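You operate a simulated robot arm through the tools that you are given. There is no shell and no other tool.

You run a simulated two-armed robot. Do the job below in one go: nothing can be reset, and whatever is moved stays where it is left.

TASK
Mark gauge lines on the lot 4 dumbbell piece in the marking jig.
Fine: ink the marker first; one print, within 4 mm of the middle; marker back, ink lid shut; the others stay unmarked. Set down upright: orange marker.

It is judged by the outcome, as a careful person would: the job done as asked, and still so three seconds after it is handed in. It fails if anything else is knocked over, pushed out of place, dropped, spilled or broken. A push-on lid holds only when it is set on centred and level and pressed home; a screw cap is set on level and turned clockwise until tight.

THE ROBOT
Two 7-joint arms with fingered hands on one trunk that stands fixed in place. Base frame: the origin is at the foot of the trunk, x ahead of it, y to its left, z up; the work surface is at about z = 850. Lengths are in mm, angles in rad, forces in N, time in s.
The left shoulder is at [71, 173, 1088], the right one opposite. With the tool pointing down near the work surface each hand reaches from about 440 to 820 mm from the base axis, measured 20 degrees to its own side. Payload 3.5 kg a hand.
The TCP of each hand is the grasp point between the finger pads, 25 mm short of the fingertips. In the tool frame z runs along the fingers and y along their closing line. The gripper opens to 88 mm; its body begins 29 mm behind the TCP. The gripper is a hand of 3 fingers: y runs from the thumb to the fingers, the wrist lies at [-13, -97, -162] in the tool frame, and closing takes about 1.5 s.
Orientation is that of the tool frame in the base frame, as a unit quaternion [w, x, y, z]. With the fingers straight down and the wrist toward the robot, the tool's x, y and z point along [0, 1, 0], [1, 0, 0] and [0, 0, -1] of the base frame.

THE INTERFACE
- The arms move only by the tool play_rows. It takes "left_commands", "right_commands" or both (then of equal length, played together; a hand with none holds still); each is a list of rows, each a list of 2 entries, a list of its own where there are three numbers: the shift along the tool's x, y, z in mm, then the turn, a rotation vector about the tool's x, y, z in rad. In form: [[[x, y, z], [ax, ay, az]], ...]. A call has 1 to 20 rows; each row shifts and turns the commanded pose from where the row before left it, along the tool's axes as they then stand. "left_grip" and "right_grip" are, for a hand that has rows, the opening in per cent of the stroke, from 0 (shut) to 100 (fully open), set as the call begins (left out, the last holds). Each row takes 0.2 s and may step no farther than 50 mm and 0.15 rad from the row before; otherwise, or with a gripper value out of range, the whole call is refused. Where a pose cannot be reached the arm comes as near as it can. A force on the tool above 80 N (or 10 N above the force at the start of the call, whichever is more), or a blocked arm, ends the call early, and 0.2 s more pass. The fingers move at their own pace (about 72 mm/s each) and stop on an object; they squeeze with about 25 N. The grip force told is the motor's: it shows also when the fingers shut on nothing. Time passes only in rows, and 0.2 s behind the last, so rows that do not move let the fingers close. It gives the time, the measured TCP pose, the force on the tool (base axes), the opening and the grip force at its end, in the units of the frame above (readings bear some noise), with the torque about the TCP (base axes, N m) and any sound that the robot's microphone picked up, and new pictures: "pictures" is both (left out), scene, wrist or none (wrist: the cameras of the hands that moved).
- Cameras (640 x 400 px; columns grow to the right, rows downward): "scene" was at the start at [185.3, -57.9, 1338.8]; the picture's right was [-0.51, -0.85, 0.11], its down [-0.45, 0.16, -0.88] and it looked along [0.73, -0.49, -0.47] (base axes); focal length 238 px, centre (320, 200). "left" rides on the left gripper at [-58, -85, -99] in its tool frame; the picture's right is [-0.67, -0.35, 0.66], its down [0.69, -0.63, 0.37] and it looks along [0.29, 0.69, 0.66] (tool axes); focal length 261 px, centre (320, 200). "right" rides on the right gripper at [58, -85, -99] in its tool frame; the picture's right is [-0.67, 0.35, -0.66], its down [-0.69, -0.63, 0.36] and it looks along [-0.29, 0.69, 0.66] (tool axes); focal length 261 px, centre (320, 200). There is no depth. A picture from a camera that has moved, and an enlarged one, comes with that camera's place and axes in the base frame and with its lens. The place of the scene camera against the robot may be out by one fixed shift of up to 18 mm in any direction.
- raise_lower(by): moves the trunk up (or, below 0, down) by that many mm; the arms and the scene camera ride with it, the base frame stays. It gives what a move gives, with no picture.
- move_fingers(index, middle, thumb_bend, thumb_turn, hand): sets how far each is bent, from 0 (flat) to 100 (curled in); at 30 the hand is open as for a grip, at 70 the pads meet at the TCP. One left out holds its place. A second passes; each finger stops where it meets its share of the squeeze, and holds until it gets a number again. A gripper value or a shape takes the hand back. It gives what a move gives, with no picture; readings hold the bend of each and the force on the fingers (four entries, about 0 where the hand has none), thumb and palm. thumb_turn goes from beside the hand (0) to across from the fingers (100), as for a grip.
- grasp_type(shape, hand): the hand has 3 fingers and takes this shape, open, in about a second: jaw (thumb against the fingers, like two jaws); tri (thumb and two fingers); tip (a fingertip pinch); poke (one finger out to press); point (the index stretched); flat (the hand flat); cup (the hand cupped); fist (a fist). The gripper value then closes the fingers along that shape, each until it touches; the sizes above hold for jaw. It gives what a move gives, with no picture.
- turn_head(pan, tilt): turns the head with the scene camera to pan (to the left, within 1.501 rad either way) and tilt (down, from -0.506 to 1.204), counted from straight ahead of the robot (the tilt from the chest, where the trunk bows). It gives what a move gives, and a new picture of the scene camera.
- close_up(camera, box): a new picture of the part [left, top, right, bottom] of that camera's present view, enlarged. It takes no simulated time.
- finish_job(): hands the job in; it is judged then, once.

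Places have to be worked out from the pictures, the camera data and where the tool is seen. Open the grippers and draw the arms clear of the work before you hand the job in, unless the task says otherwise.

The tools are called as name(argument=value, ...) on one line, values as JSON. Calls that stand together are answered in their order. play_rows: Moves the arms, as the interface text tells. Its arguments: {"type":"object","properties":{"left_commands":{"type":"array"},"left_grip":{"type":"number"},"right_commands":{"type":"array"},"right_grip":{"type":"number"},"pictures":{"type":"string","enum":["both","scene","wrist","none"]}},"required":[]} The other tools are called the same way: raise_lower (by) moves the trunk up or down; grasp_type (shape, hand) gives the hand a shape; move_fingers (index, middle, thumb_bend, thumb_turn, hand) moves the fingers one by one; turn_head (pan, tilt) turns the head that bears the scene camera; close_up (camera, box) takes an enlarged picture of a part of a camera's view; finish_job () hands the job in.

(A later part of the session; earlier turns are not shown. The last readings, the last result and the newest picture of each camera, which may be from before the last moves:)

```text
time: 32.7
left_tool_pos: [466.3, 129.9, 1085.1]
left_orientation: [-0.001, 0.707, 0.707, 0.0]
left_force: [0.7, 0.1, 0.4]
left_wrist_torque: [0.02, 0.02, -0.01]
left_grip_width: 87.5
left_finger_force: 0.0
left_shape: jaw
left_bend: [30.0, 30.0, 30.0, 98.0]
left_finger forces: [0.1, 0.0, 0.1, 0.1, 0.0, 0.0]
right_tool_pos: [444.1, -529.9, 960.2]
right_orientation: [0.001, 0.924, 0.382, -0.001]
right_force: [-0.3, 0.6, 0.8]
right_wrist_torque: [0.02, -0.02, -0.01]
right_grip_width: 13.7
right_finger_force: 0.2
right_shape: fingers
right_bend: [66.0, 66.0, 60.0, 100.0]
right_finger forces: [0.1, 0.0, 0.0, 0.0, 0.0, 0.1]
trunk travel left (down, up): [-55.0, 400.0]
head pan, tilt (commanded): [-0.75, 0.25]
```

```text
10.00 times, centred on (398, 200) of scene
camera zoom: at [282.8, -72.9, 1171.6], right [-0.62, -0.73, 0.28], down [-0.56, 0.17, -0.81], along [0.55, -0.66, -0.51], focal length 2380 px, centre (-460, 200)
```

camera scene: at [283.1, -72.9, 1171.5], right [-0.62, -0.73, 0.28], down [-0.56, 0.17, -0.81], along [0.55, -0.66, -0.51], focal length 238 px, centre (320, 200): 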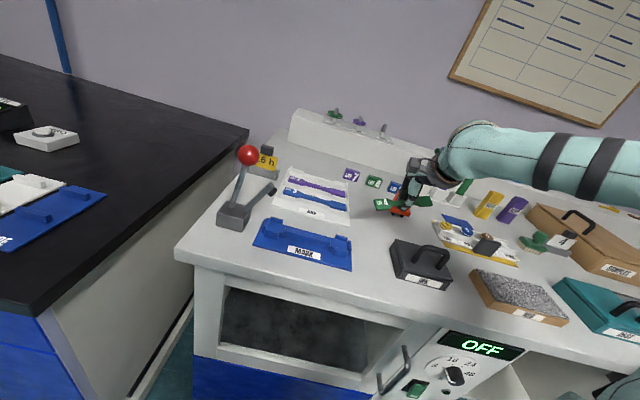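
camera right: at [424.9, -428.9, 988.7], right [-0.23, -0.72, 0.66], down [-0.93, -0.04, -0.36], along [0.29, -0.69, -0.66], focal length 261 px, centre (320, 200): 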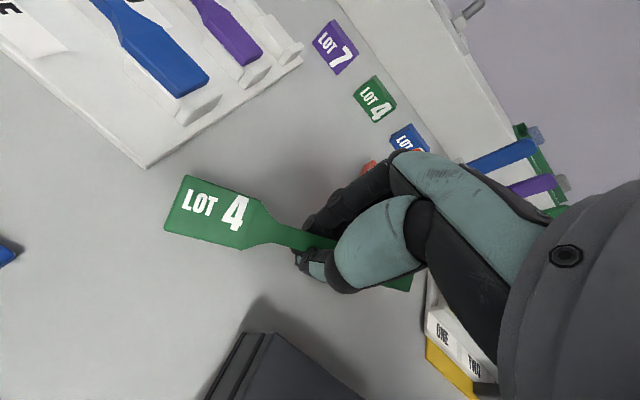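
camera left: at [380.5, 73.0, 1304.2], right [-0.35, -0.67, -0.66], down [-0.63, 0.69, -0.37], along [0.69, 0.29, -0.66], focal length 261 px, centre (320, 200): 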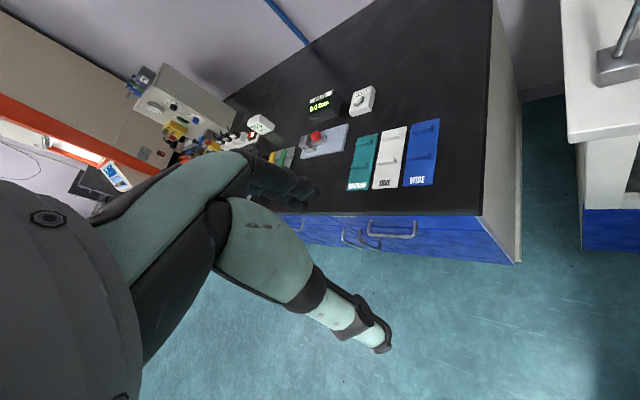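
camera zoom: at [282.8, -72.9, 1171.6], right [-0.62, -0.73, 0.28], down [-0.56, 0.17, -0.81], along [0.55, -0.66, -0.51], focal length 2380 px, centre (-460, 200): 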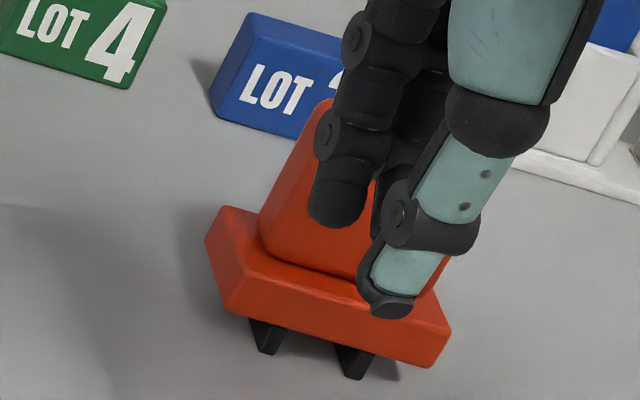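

The thumb tip sits a few mm lower than the fingers in that pose, whereas jaw at 25% touched the table evenly with all three. So I'll use jaw from ~40% down onto the table around the gauge. The piece lies at L≈-58, D≈700, turned 9°; I align the hand with it and come down to z≈905.

play_rows(right_commands=[[[3, 11, 0], [0, 0, -0.0785]], [[0, 0, 0], [0, 0, -0.0785]], [[0, 0, 20], [0, 0, 0]], [[0, 0, 20], [0, 0, 0]], [[0, 0, 15], [0, 0, 0]], [[0, 0, 0], [0, 0, 0]], [[0, 0, 0], [0, 0, 0]]], right_grip=45, pictures="both")

close_up(camera="right", box=[130, 140, 386, 300])

close_up(camera="scene", box=[342, 180, 438, 240])

```text
time: 34.3
left_tool_pos: [466.3, 130.3, 1085.3]
left_orientation: [0.001, 0.707, 0.707, 0.0]
left_force: [0.1, -0.4, -0.3]
left_wrist_torque: [0.0, -0.04, 0.01]
left_grip_width: 87.6
left_finger_force: 0.1
left_shape: jaw
left_bend: [30.0, 30.0, 30.0, 98.0]
left_finger forces: [0.1, 0.0, 0.0, 0.0, 0.1, 0.1]
right_tool_pos: [455.3, -535.5, 905.5]
right_orientation: [0.001, 0.891, 0.454, -0.001]
right_force: [-0.3, 0.0, 0.4]
right_wrist_torque: [0.04, 0.0, -0.02]
right_grip_width: 39.0
right_finger_force: 0.1
right_shape: jaw
right_bend: [74.0, 47.0, 71.0, 100.0]
right_finger forces: [0.0, 0.0, 0.0, 0.0, 0.1, 0.0]
trunk travel left (down, up): [-55.0, 400.0]
head pan, tilt (commanded): [-0.75, 0.25]
camera scene: at [282.8, -72.9, 1171.6], right [-0.62, -0.73, 0.28], down [-0.56, 0.17, -0.81], along [0.55, -0.66, -0.51], focal length 238 px, centre (320, 200)
camera right: at [420.2, -438.5, 1004.1], right [-0.11, -0.75, 0.66], down [-0.91, -0.19, -0.36], along [0.39, -0.64, -0.66], focal length 261 px, centre (320, 200)
```

scene: 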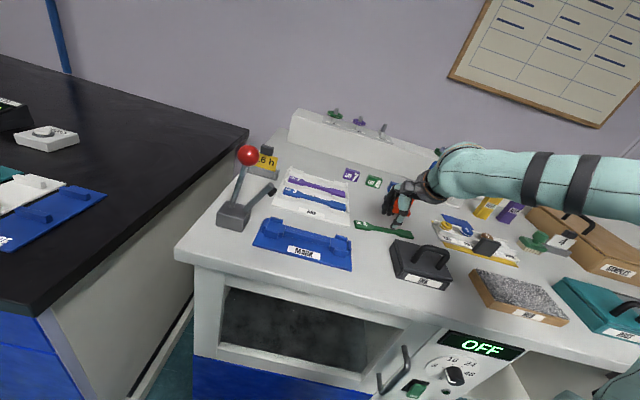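
right: 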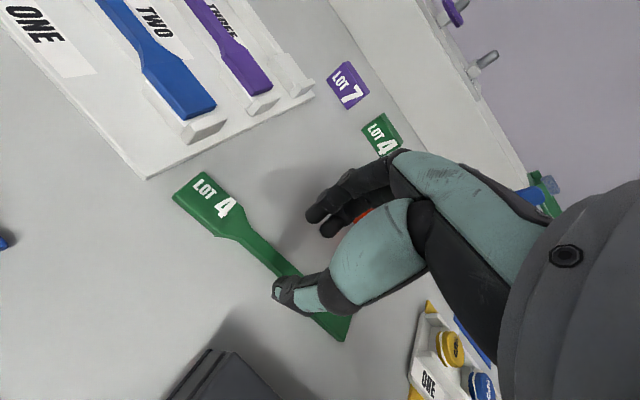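

```text
2.50 times, centred on (258, 220) of right
camera zoom: at [420.2, -438.5, 1004.1], right [-0.11, -0.75, 0.66], down [-0.91, -0.19, -0.36], along [0.39, -0.64, -0.66], focal length 652 px, centre (475, 150)
```

zoom: 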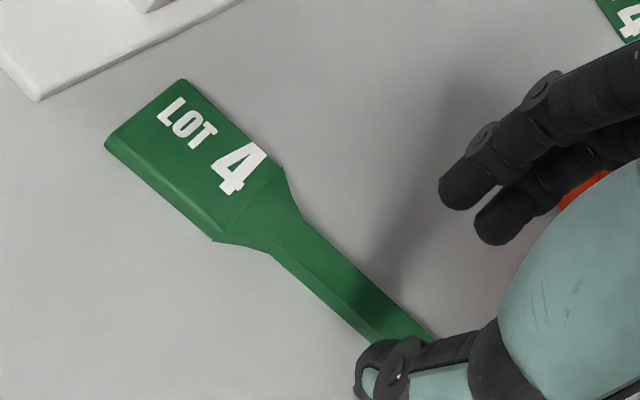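

```text
6.67 times, centred on (390, 210) of scene
camera zoom: at [282.8, -72.9, 1171.6], right [-0.62, -0.73, 0.28], down [-0.56, 0.17, -0.81], along [0.55, -0.66, -0.51], focal length 1587 px, centre (-147, 133)
```

zoom: 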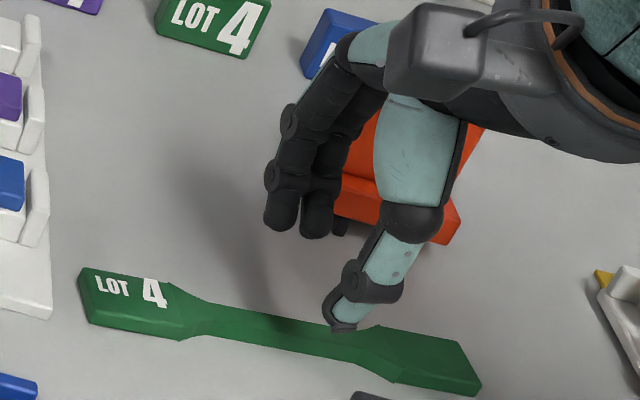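

Measured in the tool frame, the gauge centre is about 1 mm toward the thumb, turned ~1.5°, and the piece's middle is about at the TCP. I correct, descend to z≈880 and narrow to 28%.

play_rows(right_commands=[[[-1, -1, 8], [0, 0, 0.025]], [[0, 0, 9], [0, 0, 0]], [[0, 0, 8], [0, 0, 0]], [[0, 0, 0], [0, 0, 0]]], right_grip=28, pictures="none")

close_up(camera="right", box=[170, 160, 426, 320])

close_up(camera="scene", box=[350, 200, 414, 240])

```text
time: 35.3
left_tool_pos: [465.9, 130.9, 1085.8]
left_orientation: [0.0, 0.707, 0.707, 0.0]
left_force: [0.2, -0.5, -0.8]
left_wrist_torque: [-0.02, -0.02, -0.01]
left_grip_width: 87.6
left_finger_force: 0.0
left_shape: jaw
left_bend: [30.0, 30.0, 30.0, 98.0]
left_finger forces: [0.0, 0.0, 0.0, 0.1, 0.0, 0.1]
right_tool_pos: [453.2, -536.3, 879.7]
right_orientation: [0.0, 0.896, 0.444, 0.0]
right_force: [0.6, -0.7, 0.5]
right_wrist_torque: [0.02, -0.04, 0.01]
right_grip_width: 25.2
right_finger_force: 0.1
right_shape: jaw
right_bend: [74.0, 54.0, 74.0, 100.0]
right_finger forces: [0.0, 0.1, 0.0, 0.0, 0.0, 0.0]
trunk travel left (down, up): [-55.0, 400.0]
head pan, tilt (commanded): [-0.75, 0.25]
```

```text
2.50 times, centred on (298, 240) of right
camera zoom: at [421.0, -437.7, 978.9], right [-0.13, -0.74, 0.66], down [-0.92, -0.16, -0.36], along [0.38, -0.65, -0.66], focal length 652 px, centre (375, 100)
```

zoom: 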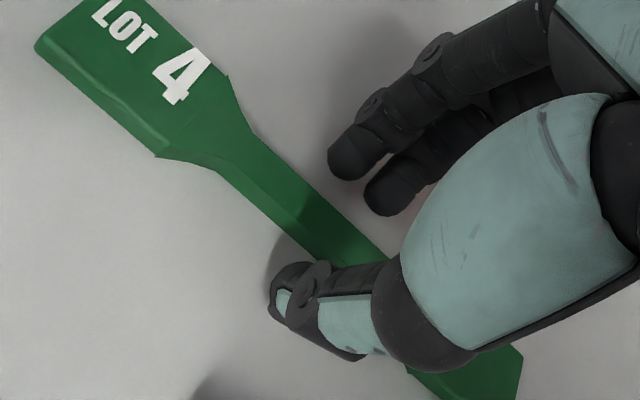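

```text
10.00 times, centred on (382, 220) of scene
camera zoom: at [282.7, -72.9, 1171.6], right [-0.62, -0.73, 0.28], down [-0.56, 0.17, -0.81], along [0.55, -0.66, -0.51], focal length 2380 px, centre (-300, 0)
```

zoom: 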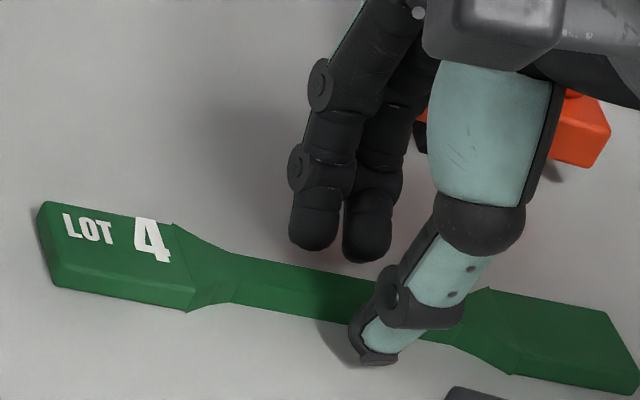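

The tips straddle the gauge neatly. I lower to just touch the table.

play_rows(right_commands=[[[0, 0, 2], [0, 0, 0]], [[0, 0, 2], [0, 0, 0]], [[0, 0, 0], [0, 0, 0]]], pictures="none")

```text
time: 36.1
left_tool_pos: [466.0, 129.8, 1085.3]
left_orientation: [0.0, 0.708, 0.707, 0.0]
left_force: [0.3, 0.0, -0.3]
left_wrist_torque: [-0.03, -0.02, 0.02]
left_grip_width: 87.7
left_finger_force: 0.1
left_shape: jaw
left_bend: [30.0, 30.0, 30.0, 98.0]
left_finger forces: [0.0, 0.0, 0.1, 0.0, 0.1, 0.1]
right_tool_pos: [453.4, -534.6, 876.2]
right_orientation: [-0.001, 0.897, 0.443, 0.0]
right_force: [0.7, -0.2, 0.1]
right_wrist_torque: [0.02, 0.05, 0.02]
right_grip_width: 24.9
right_finger_force: 0.1
right_shape: jaw
right_bend: [74.0, 54.0, 74.0, 100.0]
right_finger forces: [0.0, 0.0, 0.1, 0.0, 0.0, 0.0]
trunk travel left (down, up): [-55.0, 400.0]
head pan, tilt (commanded): [-0.75, 0.25]
```

No contact yet; 1.5 mm further.

play_rows(right_commands=[[[0, 0, 1], [0, 0, 0]], [[0, 0, 0.5], [0, 0, 0]], [[0, 0, 0], [0, 0, 0]]], pictures="none")

```text
time: 36.9
left_tool_pos: [464.9, 130.4, 1086.3]
left_orientation: [0.0, 0.707, 0.707, 0.0]
left_force: [0.3, 0.0, -0.4]
left_wrist_torque: [-0.02, -0.03, 0.03]
left_grip_width: 87.7
left_finger_force: 0.1
left_shape: jaw
left_bend: [30.0, 30.0, 30.0, 98.0]
left_finger forces: [0.1, 0.1, 0.1, 0.0, 0.0, 0.1]
right_tool_pos: [453.5, -535.2, 875.9]
right_orientation: [0.0, 0.896, 0.444, 0.0]
right_force: [0.3, 0.6, 4.5]
right_wrist_torque: [0.04, -0.02, -0.03]
right_grip_width: 25.0
right_finger_force: 0.0
right_shape: jaw
right_bend: [74.0, 54.0, 74.0, 100.0]
right_finger forces: [2.0, 0.0, 0.0, 0.0, 2.8, 0.1]
trunk travel left (down, up): [-55.0, 400.0]
head pan, tilt (commanded): [-0.75, 0.25]
```

Index and thumb touch the table evenly (4.5 N). Now I close the jaw on the gauge.

play_rows(right_commands=[[[0, 0, 0], [0, 0, 0]], [[0, 0, 0], [0, 0, 0]], [[0, 0, 0], [0, 0, 0]], [[0, 0, 0], [0, 0, 0]], [[0, 0, 0], [0, 0, 0]], [[0, 0, 0], [0, 0, 0]]], right_grip=0, pictures="none")

close_up(camera="right", box=[170, 160, 426, 320])

close_up(camera="scene", box=[350, 200, 414, 240])

```text
time: 38.3
left_tool_pos: [464.3, 131.5, 1085.7]
left_orientation: [0.001, 0.707, 0.707, 0.0]
left_force: [0.1, 0.2, -0.1]
left_wrist_torque: [0.01, 0.04, 0.0]
left_grip_width: 87.4
left_finger_force: 0.2
left_shape: jaw
left_bend: [30.0, 30.0, 30.0, 98.0]
left_finger forces: [0.1, 0.0, 0.1, 0.0, 0.0, 0.0]
right_tool_pos: [452.9, -534.7, 877.1]
right_orientation: [0.002, 0.897, 0.443, 0.0]
right_force: [7.1, -8.2, 23.2]
right_wrist_torque: [-0.1, -0.27, -0.09]
right_grip_width: 9.0
right_finger_force: 24.7
right_shape: jaw
right_bend: [74.0, 69.0, 78.0, 100.0]
right_finger forces: [35.9, 10.2, 0.1, 0.1, 33.1, 0.0]
trunk travel left (down, up): [-55.0, 400.0]
head pan, tilt (commanded): [-0.75, 0.25]
```

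```text
2.50 times, centred on (298, 240) of right
camera zoom: at [420.3, -436.9, 976.3], right [-0.13, -0.74, 0.66], down [-0.92, -0.16, -0.37], along [0.38, -0.65, -0.66], focal length 652 px, centre (375, 100)
```

zoom: 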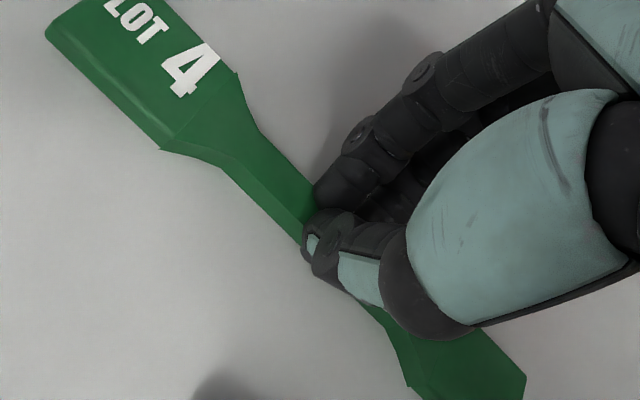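

```text
10.00 times, centred on (382, 220) of scene
camera zoom: at [281.4, -71.4, 1172.3], right [-0.62, -0.73, 0.28], down [-0.56, 0.17, -0.81], along [0.55, -0.66, -0.51], focal length 2380 px, centre (-300, 0)
```

zoom: 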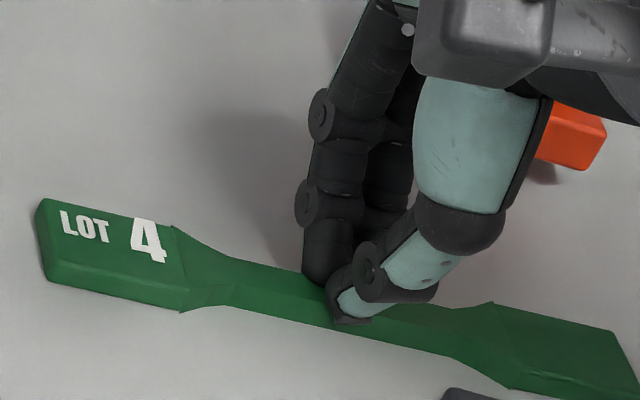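

The fingers squeeze with ~33–36 N against each other. I relax the downward push and lift 5 mm to see whether the piece comes along level.

play_rows(right_commands=[[[0, 0, -3], [0, 0, 0]], [[0, 0, -3], [0, 0, 0]], [[0, 0, -3], [0, 0, 0]], [[0, 0, 0], [0, 0, 0]]], pictures="none")

close_up(camera="right", box=[170, 160, 426, 320])

close_up(camera="scene", box=[350, 200, 414, 240])

```text
time: 39.3
left_tool_pos: [466.2, 131.0, 1084.4]
left_orientation: [0.0, 0.707, 0.708, 0.0]
left_force: [0.8, 0.3, -0.1]
left_wrist_torque: [0.03, 0.0, -0.01]
left_grip_width: 87.6
left_finger_force: 0.1
left_shape: jaw
left_bend: [30.0, 30.0, 30.0, 98.0]
left_finger forces: [0.0, 0.0, 0.0, 0.0, 0.0, 0.0]
right_tool_pos: [454.1, -535.1, 882.8]
right_orientation: [0.0, 0.897, 0.442, -0.002]
right_force: [-0.2, -0.3, -0.7]
right_wrist_torque: [0.01, 0.0, 0.05]
right_grip_width: 7.8
right_finger_force: 25.2
right_shape: jaw
right_bend: [74.0, 70.0, 77.0, 100.0]
right_finger forces: [11.5, 9.6, 0.0, 0.0, 19.6, 0.0]
trunk travel left (down, up): [-55.0, 400.0]
head pan, tilt (commanded): [-0.75, 0.25]
```

```text
2.50 times, centred on (298, 240) of right
camera zoom: at [421.6, -437.8, 982.3], right [-0.13, -0.74, 0.66], down [-0.92, -0.16, -0.36], along [0.38, -0.65, -0.66], focal length 652 px, centre (375, 100)
```

zoom: 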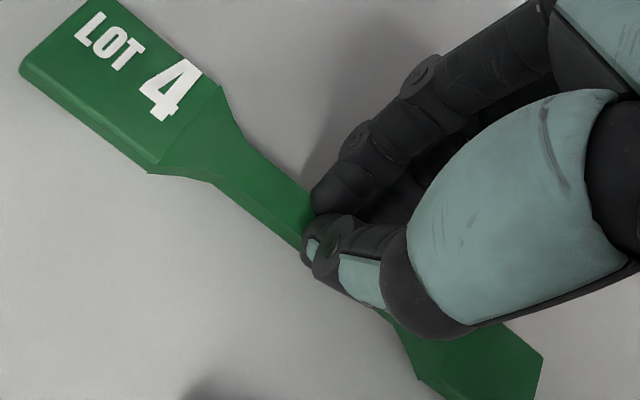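

```text
10.00 times, centred on (382, 220) of scene
camera zoom: at [282.9, -72.9, 1171.5], right [-0.62, -0.73, 0.28], down [-0.56, 0.17, -0.81], along [0.55, -0.66, -0.51], focal length 2380 px, centre (-300, 0)
```

zoom: 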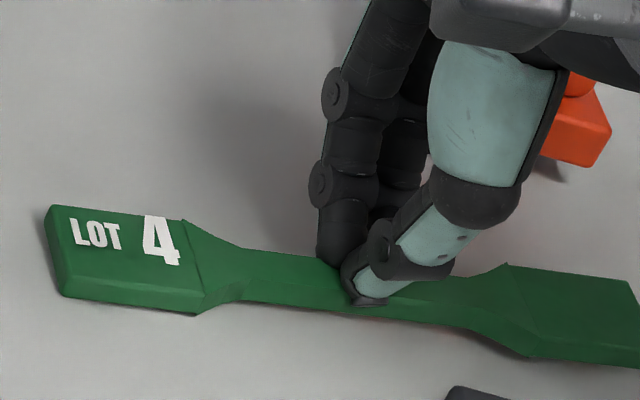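

The pinch is now balanced (index 11.5, middle 9.6, thumb 19.6 N). I lift 10 mm more to check that both ends leave the table.

play_rows(right_commands=[[[0, 0, -4], [0, 0, 0]], [[0, 0, -4], [0, 0, 0]], [[0, 0, -4], [0, 0, 0]], [[0, 0, 0], [0, 0, 0]]], pictures="none")

close_up(camera="right", box=[130, 140, 386, 300])

close_up(camera="scene", box=[342, 190, 438, 250])

```text
time: 40.3
left_tool_pos: [465.5, 130.4, 1086.3]
left_orientation: [0.0, 0.707, 0.707, -0.001]
left_force: [0.1, -0.2, -0.9]
left_wrist_torque: [-0.06, -0.03, -0.02]
left_grip_width: 87.4
left_finger_force: 0.2
left_shape: jaw
left_bend: [30.0, 30.0, 30.0, 98.0]
left_finger forces: [0.1, 0.0, 0.1, 0.0, 0.0, 0.1]
right_tool_pos: [455.2, -535.4, 896.5]
right_orientation: [0.0, 0.897, 0.443, -0.001]
right_force: [0.3, 0.7, -1.4]
right_wrist_torque: [-0.02, 0.0, 0.01]
right_grip_width: 7.5
right_finger_force: 24.7
right_shape: jaw
right_bend: [74.0, 70.0, 77.0, 100.0]
right_finger forces: [9.8, 9.8, 0.0, 0.0, 18.7, 0.0]
trunk travel left (down, up): [-55.0, 400.0]
head pan, tilt (commanded): [-0.75, 0.25]
```

```text
2.50 times, centred on (258, 220) of right
camera zoom: at [421.3, -437.8, 994.3], right [-0.13, -0.74, 0.66], down [-0.92, -0.16, -0.37], along [0.38, -0.65, -0.66], focal length 652 px, centre (475, 150)
```

zoom: 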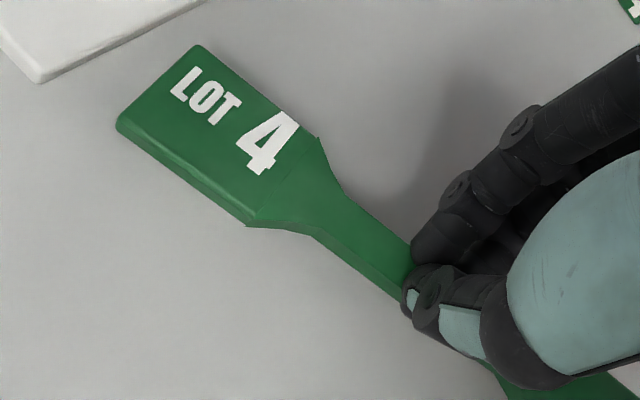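

```text
6.67 times, centred on (390, 220) of scene
camera zoom: at [282.9, -73.0, 1171.6], right [-0.62, -0.73, 0.28], down [-0.56, 0.17, -0.81], along [0.55, -0.66, -0.51], focal length 1587 px, centre (-147, 67)
```

zoom: 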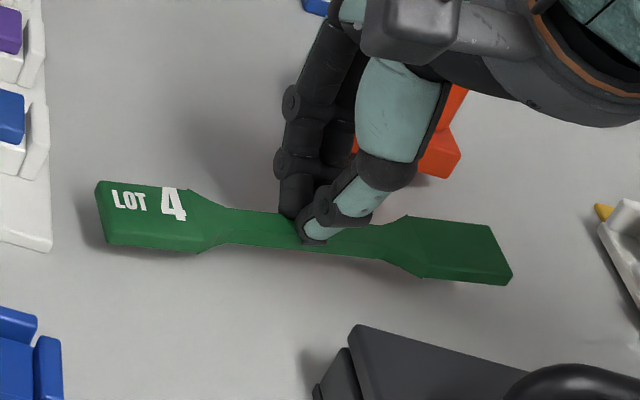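

The piece is held level at the fingertips with a balanced grip, yawed ~7° in the hand. I raise it, rotate the hand ~14° so the piece lines up with the table axes, and carry it toward the jig.

play_rows(right_commands=[[[0, 0, -15], [0, 0, 0]], [[0, 0, -20], [0, 0, 0]], [[0, 0, -20], [0, 0, 0]], [[0, 0, -15], [0, 0, 0.062]], [[0, 0, 0], [0, 0, 0.062]], [[0, 0, 0], [0, 0, 0.062]], [[0, 0, 0], [0, 0, 0.062]], [[10, -7, 0], [0, 0, 0]], [[16, -11, 0], [0, 0, 0]], [[18, -12, 0], [0, 0, 0]], [[18, -12, 0], [0, 0, 0]], [[18, -12, 0], [0, 0, 0]], [[18, -12, 0], [0, 0, 0]], [[18, -12, 0], [0, 0, 0]], [[18, -12, 0], [0, 0, 0]], [[0, 0, 0], [0, 0, 0]]], pictures="both")

close_up(camera="right", box=[90, 130, 410, 330])

close_up(camera="scene", box=[220, 170, 380, 270])

```text
time: 43.7
left_tool_pos: [464.9, 130.5, 1085.8]
left_orientation: [0.0, 0.707, 0.708, 0.0]
left_force: [0.1, -0.1, 1.0]
left_wrist_torque: [0.0, 0.0, 0.0]
left_grip_width: 87.4
left_finger_force: 0.0
left_shape: jaw
left_bend: [30.0, 30.0, 30.0, 98.0]
left_finger forces: [0.0, 0.0, 0.0, 0.0, 0.1, 0.0]
right_tool_pos: [503.3, -380.8, 965.4]
right_orientation: [0.0, 0.944, 0.329, -0.001]
right_force: [0.5, 0.2, 0.2]
right_wrist_torque: [-0.02, -0.01, -0.02]
right_grip_width: 7.5
right_finger_force: 25.1
right_shape: jaw
right_bend: [74.0, 70.0, 77.0, 100.0]
right_finger forces: [7.8, 9.9, 0.0, 0.0, 18.0, 0.0]
trunk travel left (down, up): [-55.0, 400.0]
head pan, tilt (commanded): [-0.75, 0.25]
camera scene: at [282.7, -73.1, 1171.6], right [-0.62, -0.73, 0.28], down [-0.56, 0.17, -0.81], along [0.55, -0.66, -0.51], focal length 238 px, centre (320, 200)
camera right: at [494.9, -279.5, 1065.0], right [-0.31, -0.69, 0.66], down [-0.93, 0.07, -0.36], along [0.21, -0.72, -0.66], focal length 261 px, centre (320, 200)
```

scene: 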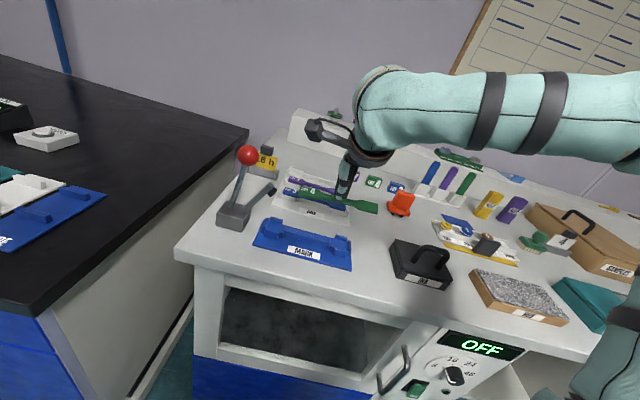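
right: 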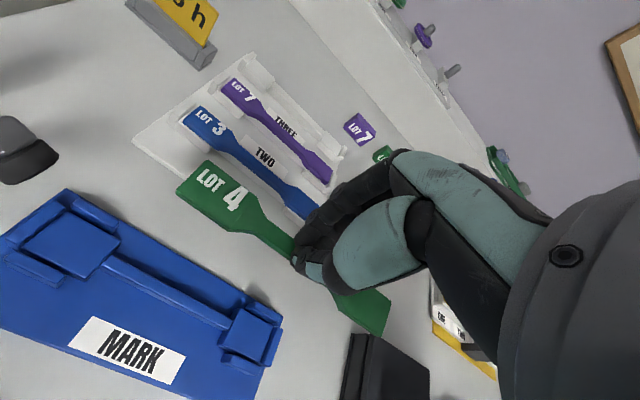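

```text
2.00 times, centred on (250, 230) of right
camera zoom: at [494.9, -279.5, 1065.0], right [-0.31, -0.69, 0.66], down [-0.93, 0.07, -0.36], along [0.21, -0.72, -0.66], focal length 521 px, centre (460, 140)
```

zoom: 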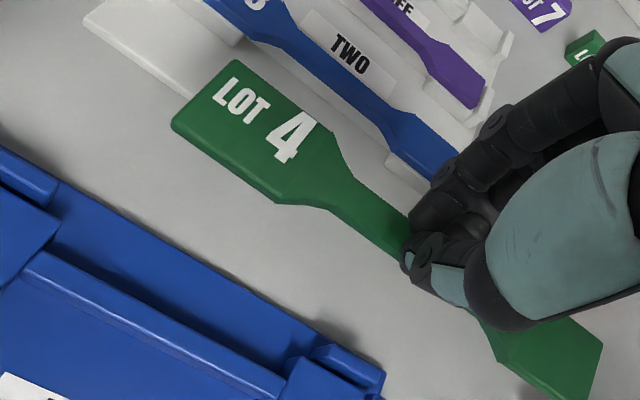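

```text
4.00 times, centred on (300, 220) of scene
camera zoom: at [282.7, -73.1, 1171.6], right [-0.62, -0.73, 0.28], down [-0.56, 0.17, -0.81], along [0.55, -0.66, -0.51], focal length 952 px, centre (400, 120)
```

zoom: 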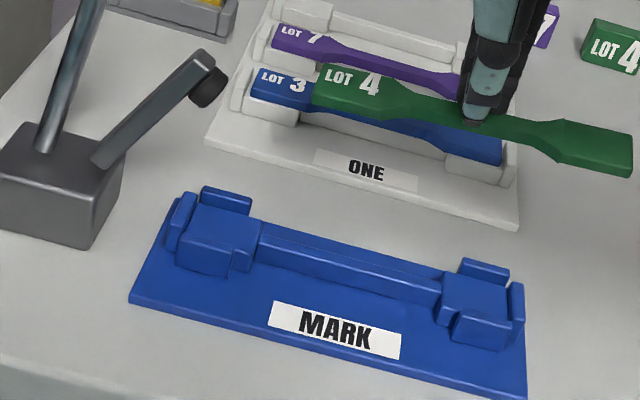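

The piece is now parallel to the table axes within about a degree. I zoom on the jig from the wrist camera to measure its end pockets.

close_up(camera="right", box=[0, 170, 160, 270])

close_up(camera="right", box=[140, 270, 300, 370])

close_up(camera="scene", box=[250, 205, 360, 274])

```text
4.00 times, centred on (80, 220) of right
camera zoom: at [494.9, -279.5, 1065.0], right [-0.31, -0.69, 0.66], down [-0.93, 0.07, -0.36], along [0.21, -0.72, -0.66], focal length 1043 px, centre (1280, 120)
```

zoom: 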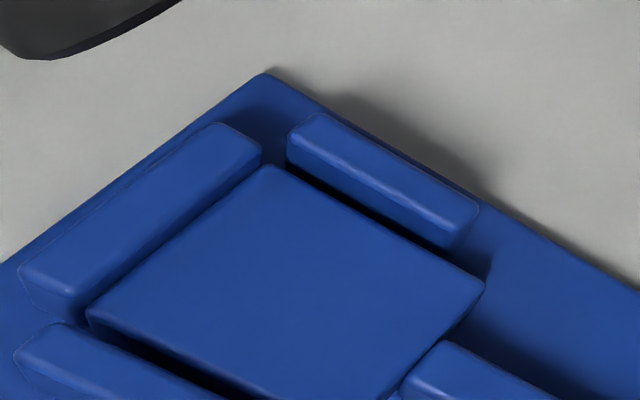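

```text
4.00 times, centred on (220, 320) of right
camera zoom: at [494.9, -279.5, 1065.0], right [-0.31, -0.69, 0.66], down [-0.93, 0.07, -0.36], along [0.21, -0.72, -0.66], focal length 1043 px, centre (720, -280)
```

zoom: 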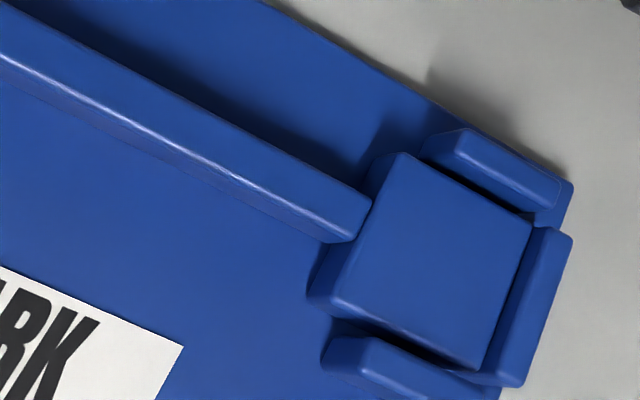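

```text
5.80 times, centred on (305, 240) of scene
camera zoom: at [282.7, -73.1, 1171.6], right [-0.62, -0.73, 0.28], down [-0.56, 0.17, -0.81], along [0.55, -0.66, -0.51], focal length 1380 px, centre (407, -29)
```

zoom: 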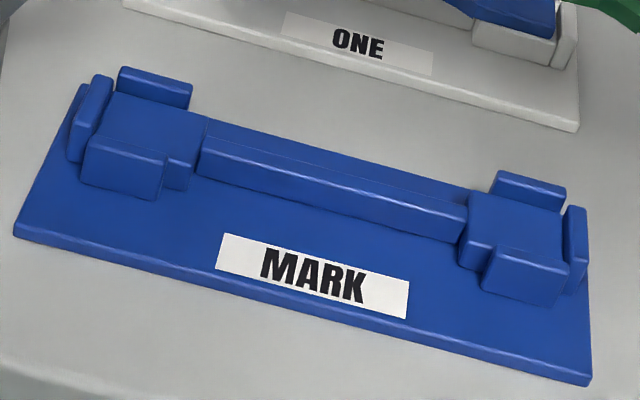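

The jig pockets span about L 45–198 and D 576–602 (centre L≈122, D≈589). I bring the piece over it, still well above the fences, to compare directly.

play_rows(right_commands=[[[10.7, -11.9, 0], [0, 0, 0]], [[10.7, -11.9, 0], [0, 0, 0]], [[10.6, -12, 0], [0, 0, 0]], [[0, 0, 13], [0, 0, 0]], [[0, 0, 13], [0, 0, 0]], [[0, 0, 12], [0, 0, 0]], [[0, 0, 0], [0, 0, 0]]], pictures="both")

close_up(camera="right", box=[110, 130, 430, 330])

close_up(camera="scene", box=[240, 190, 368, 270])

```text
time: 45.3
left_tool_pos: [466.2, 130.1, 1085.8]
left_orientation: [0.0, 0.707, 0.707, 0.0]
left_force: [0.3, 0.5, 0.4]
left_wrist_torque: [0.0, 0.03, 0.02]
left_grip_width: 87.5
left_finger_force: 0.1
left_shape: jaw
left_bend: [30.0, 30.0, 30.0, 98.0]
left_finger forces: [0.1, 0.1, 0.1, 0.0, 0.0, 0.1]
right_tool_pos: [504.8, -333.3, 928.3]
right_orientation: [0.0, 0.944, 0.329, -0.002]
right_force: [0.5, -0.3, 0.4]
right_wrist_torque: [-0.03, 0.01, -0.03]
right_grip_width: 7.5
right_finger_force: 24.8
right_shape: jaw
right_bend: [74.0, 70.0, 77.0, 100.0]
right_finger forces: [7.8, 10.0, 0.0, 0.0, 17.9, 0.0]
trunk travel left (down, up): [-55.0, 400.0]
head pan, tilt (commanded): [-0.75, 0.25]
camera scene: at [282.7, -72.9, 1171.6], right [-0.62, -0.73, 0.28], down [-0.56, 0.17, -0.81], along [0.55, -0.66, -0.51], focal length 238 px, centre (320, 200)
camera right: at [497.6, -230.7, 1026.9], right [-0.31, -0.69, 0.66], down [-0.93, 0.07, -0.37], along [0.21, -0.72, -0.66], focal length 261 px, centre (320, 200)
```

scene: 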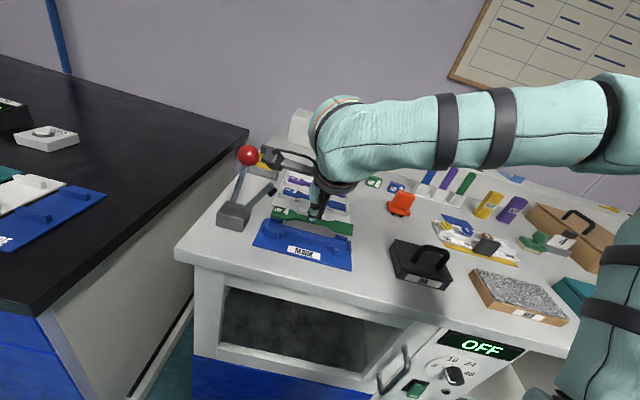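
right: 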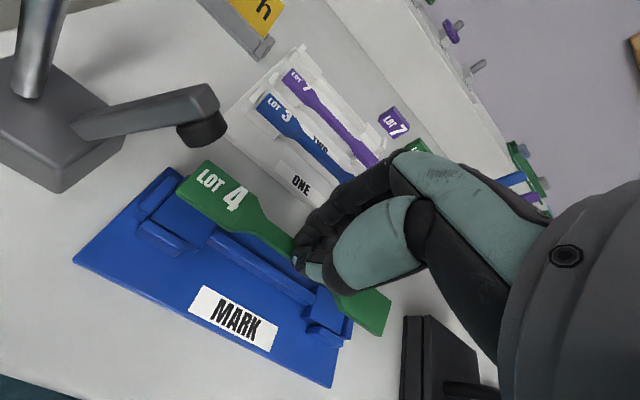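

```text
2.00 times, centred on (270, 230) of right
camera zoom: at [497.6, -230.7, 1026.9], right [-0.31, -0.69, 0.66], down [-0.93, 0.07, -0.37], along [0.21, -0.72, -0.66], focal length 521 px, centre (420, 140)
```

zoom: 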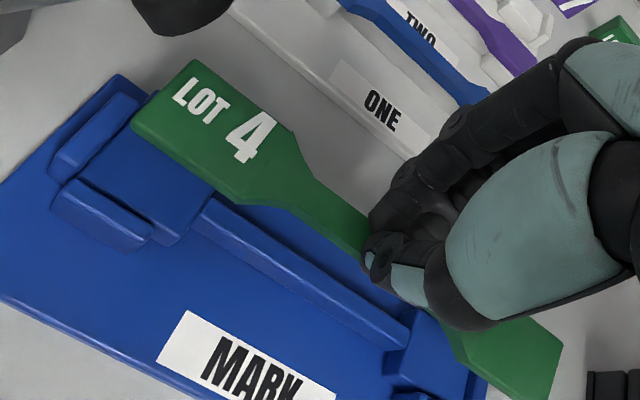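

```text
5.00 times, centred on (304, 230) of scene
camera zoom: at [282.7, -72.9, 1171.6], right [-0.62, -0.73, 0.28], down [-0.56, 0.17, -0.81], along [0.55, -0.66, -0.51], focal length 1190 px, centre (400, 50)
```

zoom: 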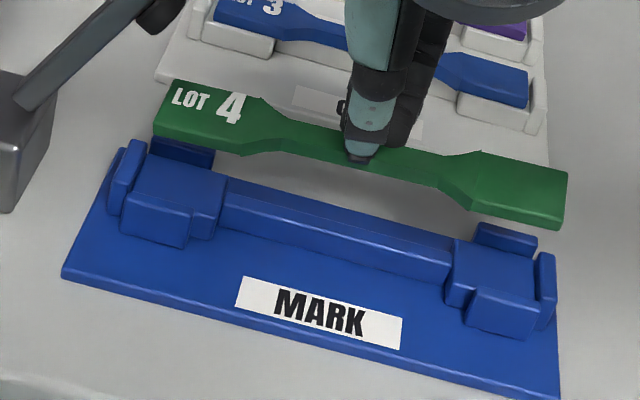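

I zoom in on both ends to compare the piece with the pockets at this height.

close_up(camera="right", box=[110, 150, 270, 250])

close_up(camera="right", box=[270, 260, 430, 360])

close_up(camera="scene", box=[252, 198, 316, 238])

close_up(camera="scene", box=[310, 210, 374, 250])

```text
4.00 times, centred on (190, 200) of right
camera zoom: at [497.6, -230.7, 1026.9], right [-0.31, -0.69, 0.66], down [-0.93, 0.07, -0.37], along [0.21, -0.72, -0.66], focal length 1043 px, centre (840, 200)
```

zoom: 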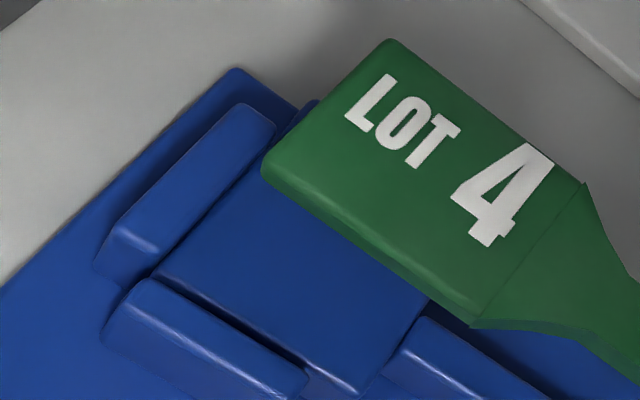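

```text
4.00 times, centred on (350, 310) of right
camera zoom: at [497.6, -230.7, 1026.9], right [-0.31, -0.69, 0.66], down [-0.93, 0.07, -0.37], along [0.21, -0.72, -0.66], focal length 1043 px, centre (200, -240)
```

zoom: 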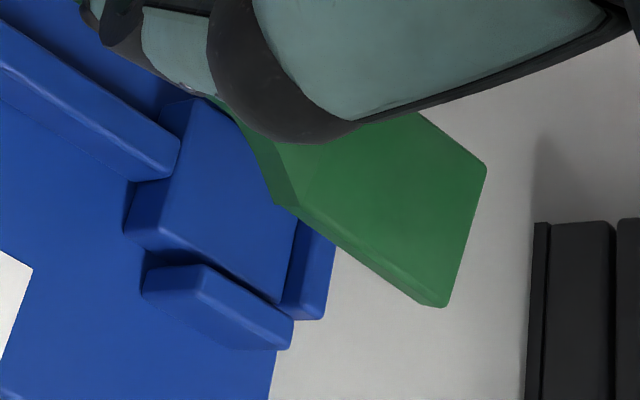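

```text
10.00 times, centred on (284, 218) of scene
camera zoom: at [282.7, -72.9, 1171.6], right [-0.62, -0.73, 0.28], down [-0.56, 0.17, -0.81], along [0.55, -0.66, -0.51], focal length 2380 px, centre (680, 20)
```

zoom: 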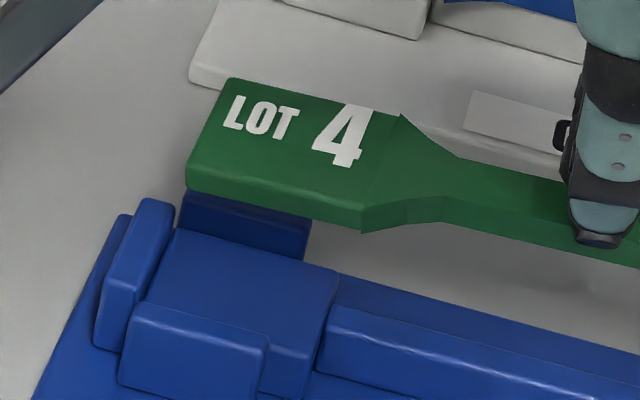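

```text
10.00 times, centred on (342, 230) of scene
camera zoom: at [282.7, -72.9, 1171.6], right [-0.62, -0.73, 0.28], down [-0.56, 0.17, -0.81], along [0.55, -0.66, -0.51], focal length 2380 px, centre (100, -100)
```

zoom: 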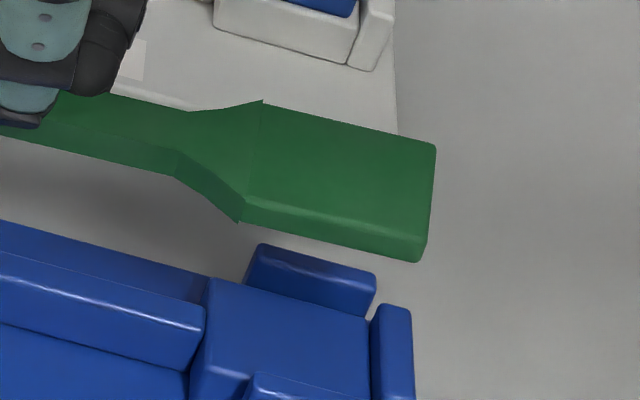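

The piece sits almost over the pockets, its left end a few mm lower than the right. I level it with a small turn about the tool's y axis and lower 14 mm, staying above the fences.

play_rows(right_commands=[[[0, 0, 5], [0, 0.04, 0]], [[0, 0, 5], [0, 0, 0]], [[0, 0, 4], [0, 0, 0]], [[0, 0, 0], [0, 0, 0]]], pictures="none")

close_up(camera="right", box=[110, 150, 270, 250])

close_up(camera="right", box=[270, 260, 430, 360])

close_up(camera="scene", box=[252, 198, 316, 238])

close_up(camera="scene", box=[310, 210, 374, 250])

```text
time: 46.3
left_tool_pos: [466.5, 130.8, 1086.3]
left_orientation: [0.0, 0.707, 0.707, 0.0]
left_force: [0.1, 0.4, -0.7]
left_wrist_torque: [-0.03, -0.01, -0.01]
left_grip_width: 87.8
left_finger_force: 0.2
left_shape: jaw
left_bend: [30.0, 30.0, 30.0, 98.0]
left_finger forces: [0.0, 0.0, 0.1, 0.0, 0.0, 0.1]
right_tool_pos: [506.1, -331.3, 914.2]
right_orientation: [-0.006, 0.944, 0.329, 0.018]
right_force: [-0.2, -0.6, -0.8]
right_wrist_torque: [0.02, -0.01, 0.0]
right_grip_width: 7.5
right_finger_force: 25.6
right_shape: jaw
right_bend: [74.0, 70.0, 77.0, 100.0]
right_finger forces: [7.8, 9.8, 0.0, 0.0, 18.0, 0.1]
trunk travel left (down, up): [-55.0, 400.0]
head pan, tilt (commanded): [-0.75, 0.25]
```

```text
4.00 times, centred on (190, 200) of right
camera zoom: at [495.1, -233.0, 1015.4], right [-0.33, -0.7, 0.63], down [-0.92, 0.08, -0.39], along [0.23, -0.71, -0.67], focal length 1043 px, centre (840, 200)
```

zoom: 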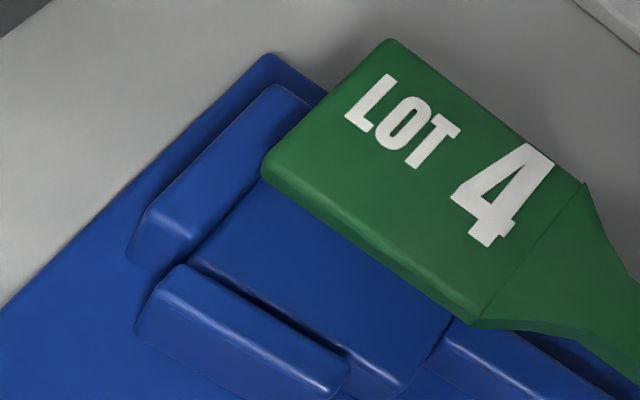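

```text
4.00 times, centred on (350, 310) of right
camera zoom: at [495.1, -233.0, 1015.4], right [-0.33, -0.7, 0.63], down [-0.92, 0.08, -0.39], along [0.23, -0.71, -0.67], focal length 1043 px, centre (200, -240)
```

zoom: 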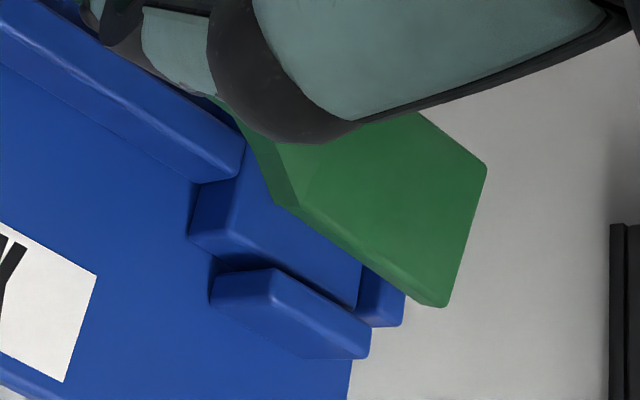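

```text
10.00 times, centred on (284, 218) of scene
camera zoom: at [282.8, -72.9, 1171.6], right [-0.62, -0.73, 0.28], down [-0.56, 0.17, -0.81], along [0.55, -0.66, -0.51], focal length 2380 px, centre (680, 20)
```

zoom: 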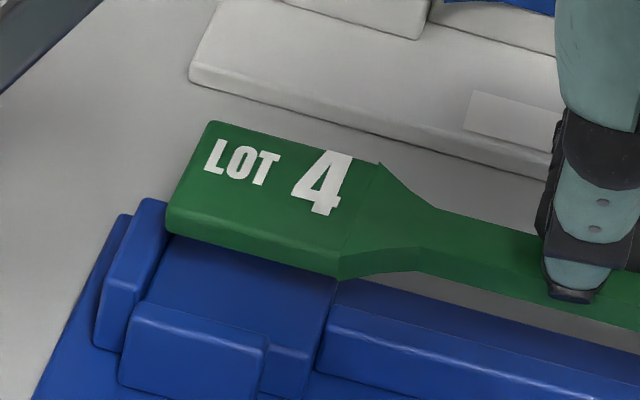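

```text
10.00 times, centred on (342, 230) of scene
camera zoom: at [282.8, -72.9, 1171.6], right [-0.62, -0.73, 0.28], down [-0.56, 0.17, -0.81], along [0.55, -0.66, -0.51], focal length 2380 px, centre (100, -100)
```

zoom: 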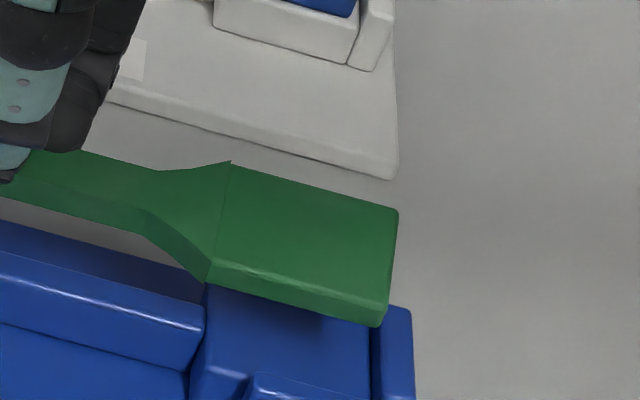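

The piece's slope now matches the jig, but I suspect it is rolled a little in the grip (front edge low). I take finer close-ups of both ends to measure the roll.

close_up(camera="scene", box=[260, 204, 300, 229])

close_up(camera="scene", box=[322, 222, 362, 247])

close_up(camera="right", box=[170, 155, 250, 205])

close_up(camera="right", box=[330, 290, 410, 340])

```text
16.00 times, centred on (280, 216) of scene
camera zoom: at [282.8, -72.9, 1171.6], right [-0.62, -0.73, 0.28], down [-0.56, 0.17, -0.81], along [0.55, -0.66, -0.51], focal length 3808 px, centre (960, -64)
```

zoom: 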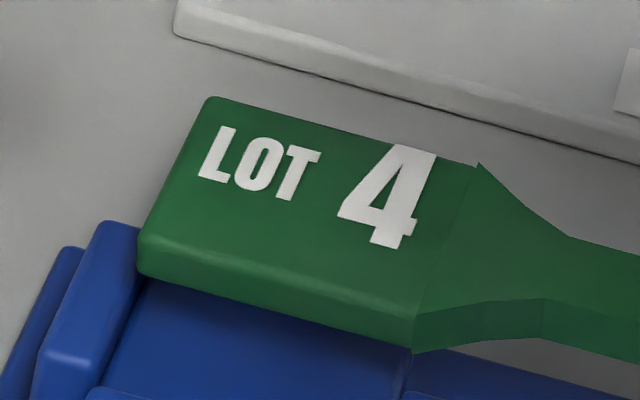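

```text
16.00 times, centred on (342, 234) of scene
camera zoom: at [282.8, -72.9, 1171.6], right [-0.62, -0.73, 0.28], down [-0.56, 0.17, -0.81], along [0.55, -0.66, -0.51], focal length 3808 px, centre (-32, -352)
```

zoom: 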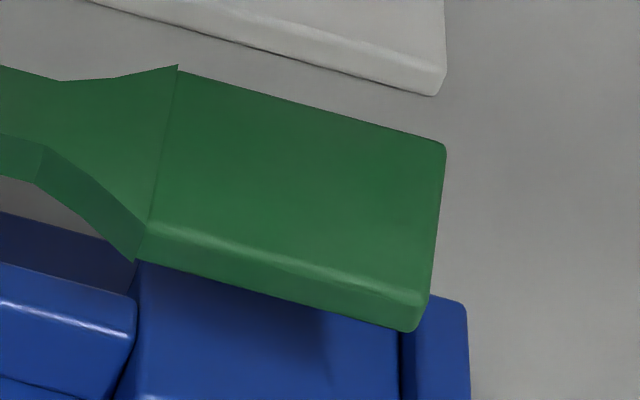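

```text
8.00 times, centred on (210, 180) of right
camera zoom: at [495.1, -233.0, 1015.4], right [-0.33, -0.7, 0.63], down [-0.92, 0.08, -0.39], along [0.23, -0.71, -0.67], focal length 2085 px, centre (1200, 360)
```

zoom: 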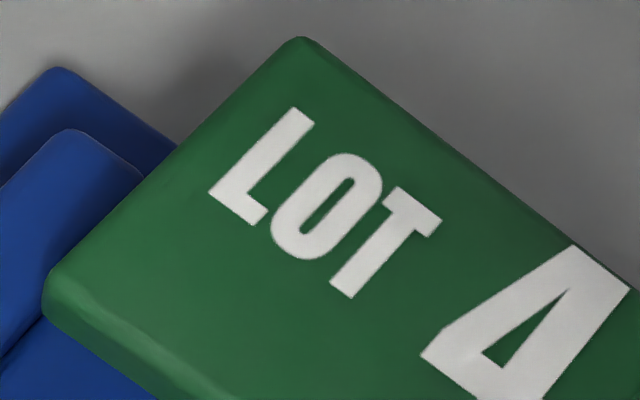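

```text
8.00 times, centred on (370, 315) of right
camera zoom: at [495.1, -233.0, 1015.4], right [-0.33, -0.7, 0.63], down [-0.92, 0.08, -0.39], along [0.23, -0.71, -0.67], focal length 2085 px, centre (-80, -720)
```

zoom: 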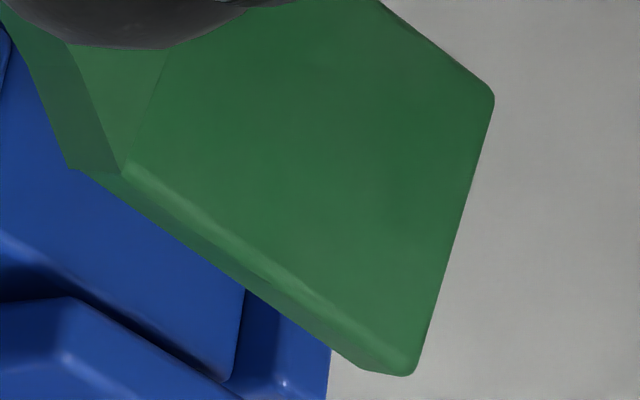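

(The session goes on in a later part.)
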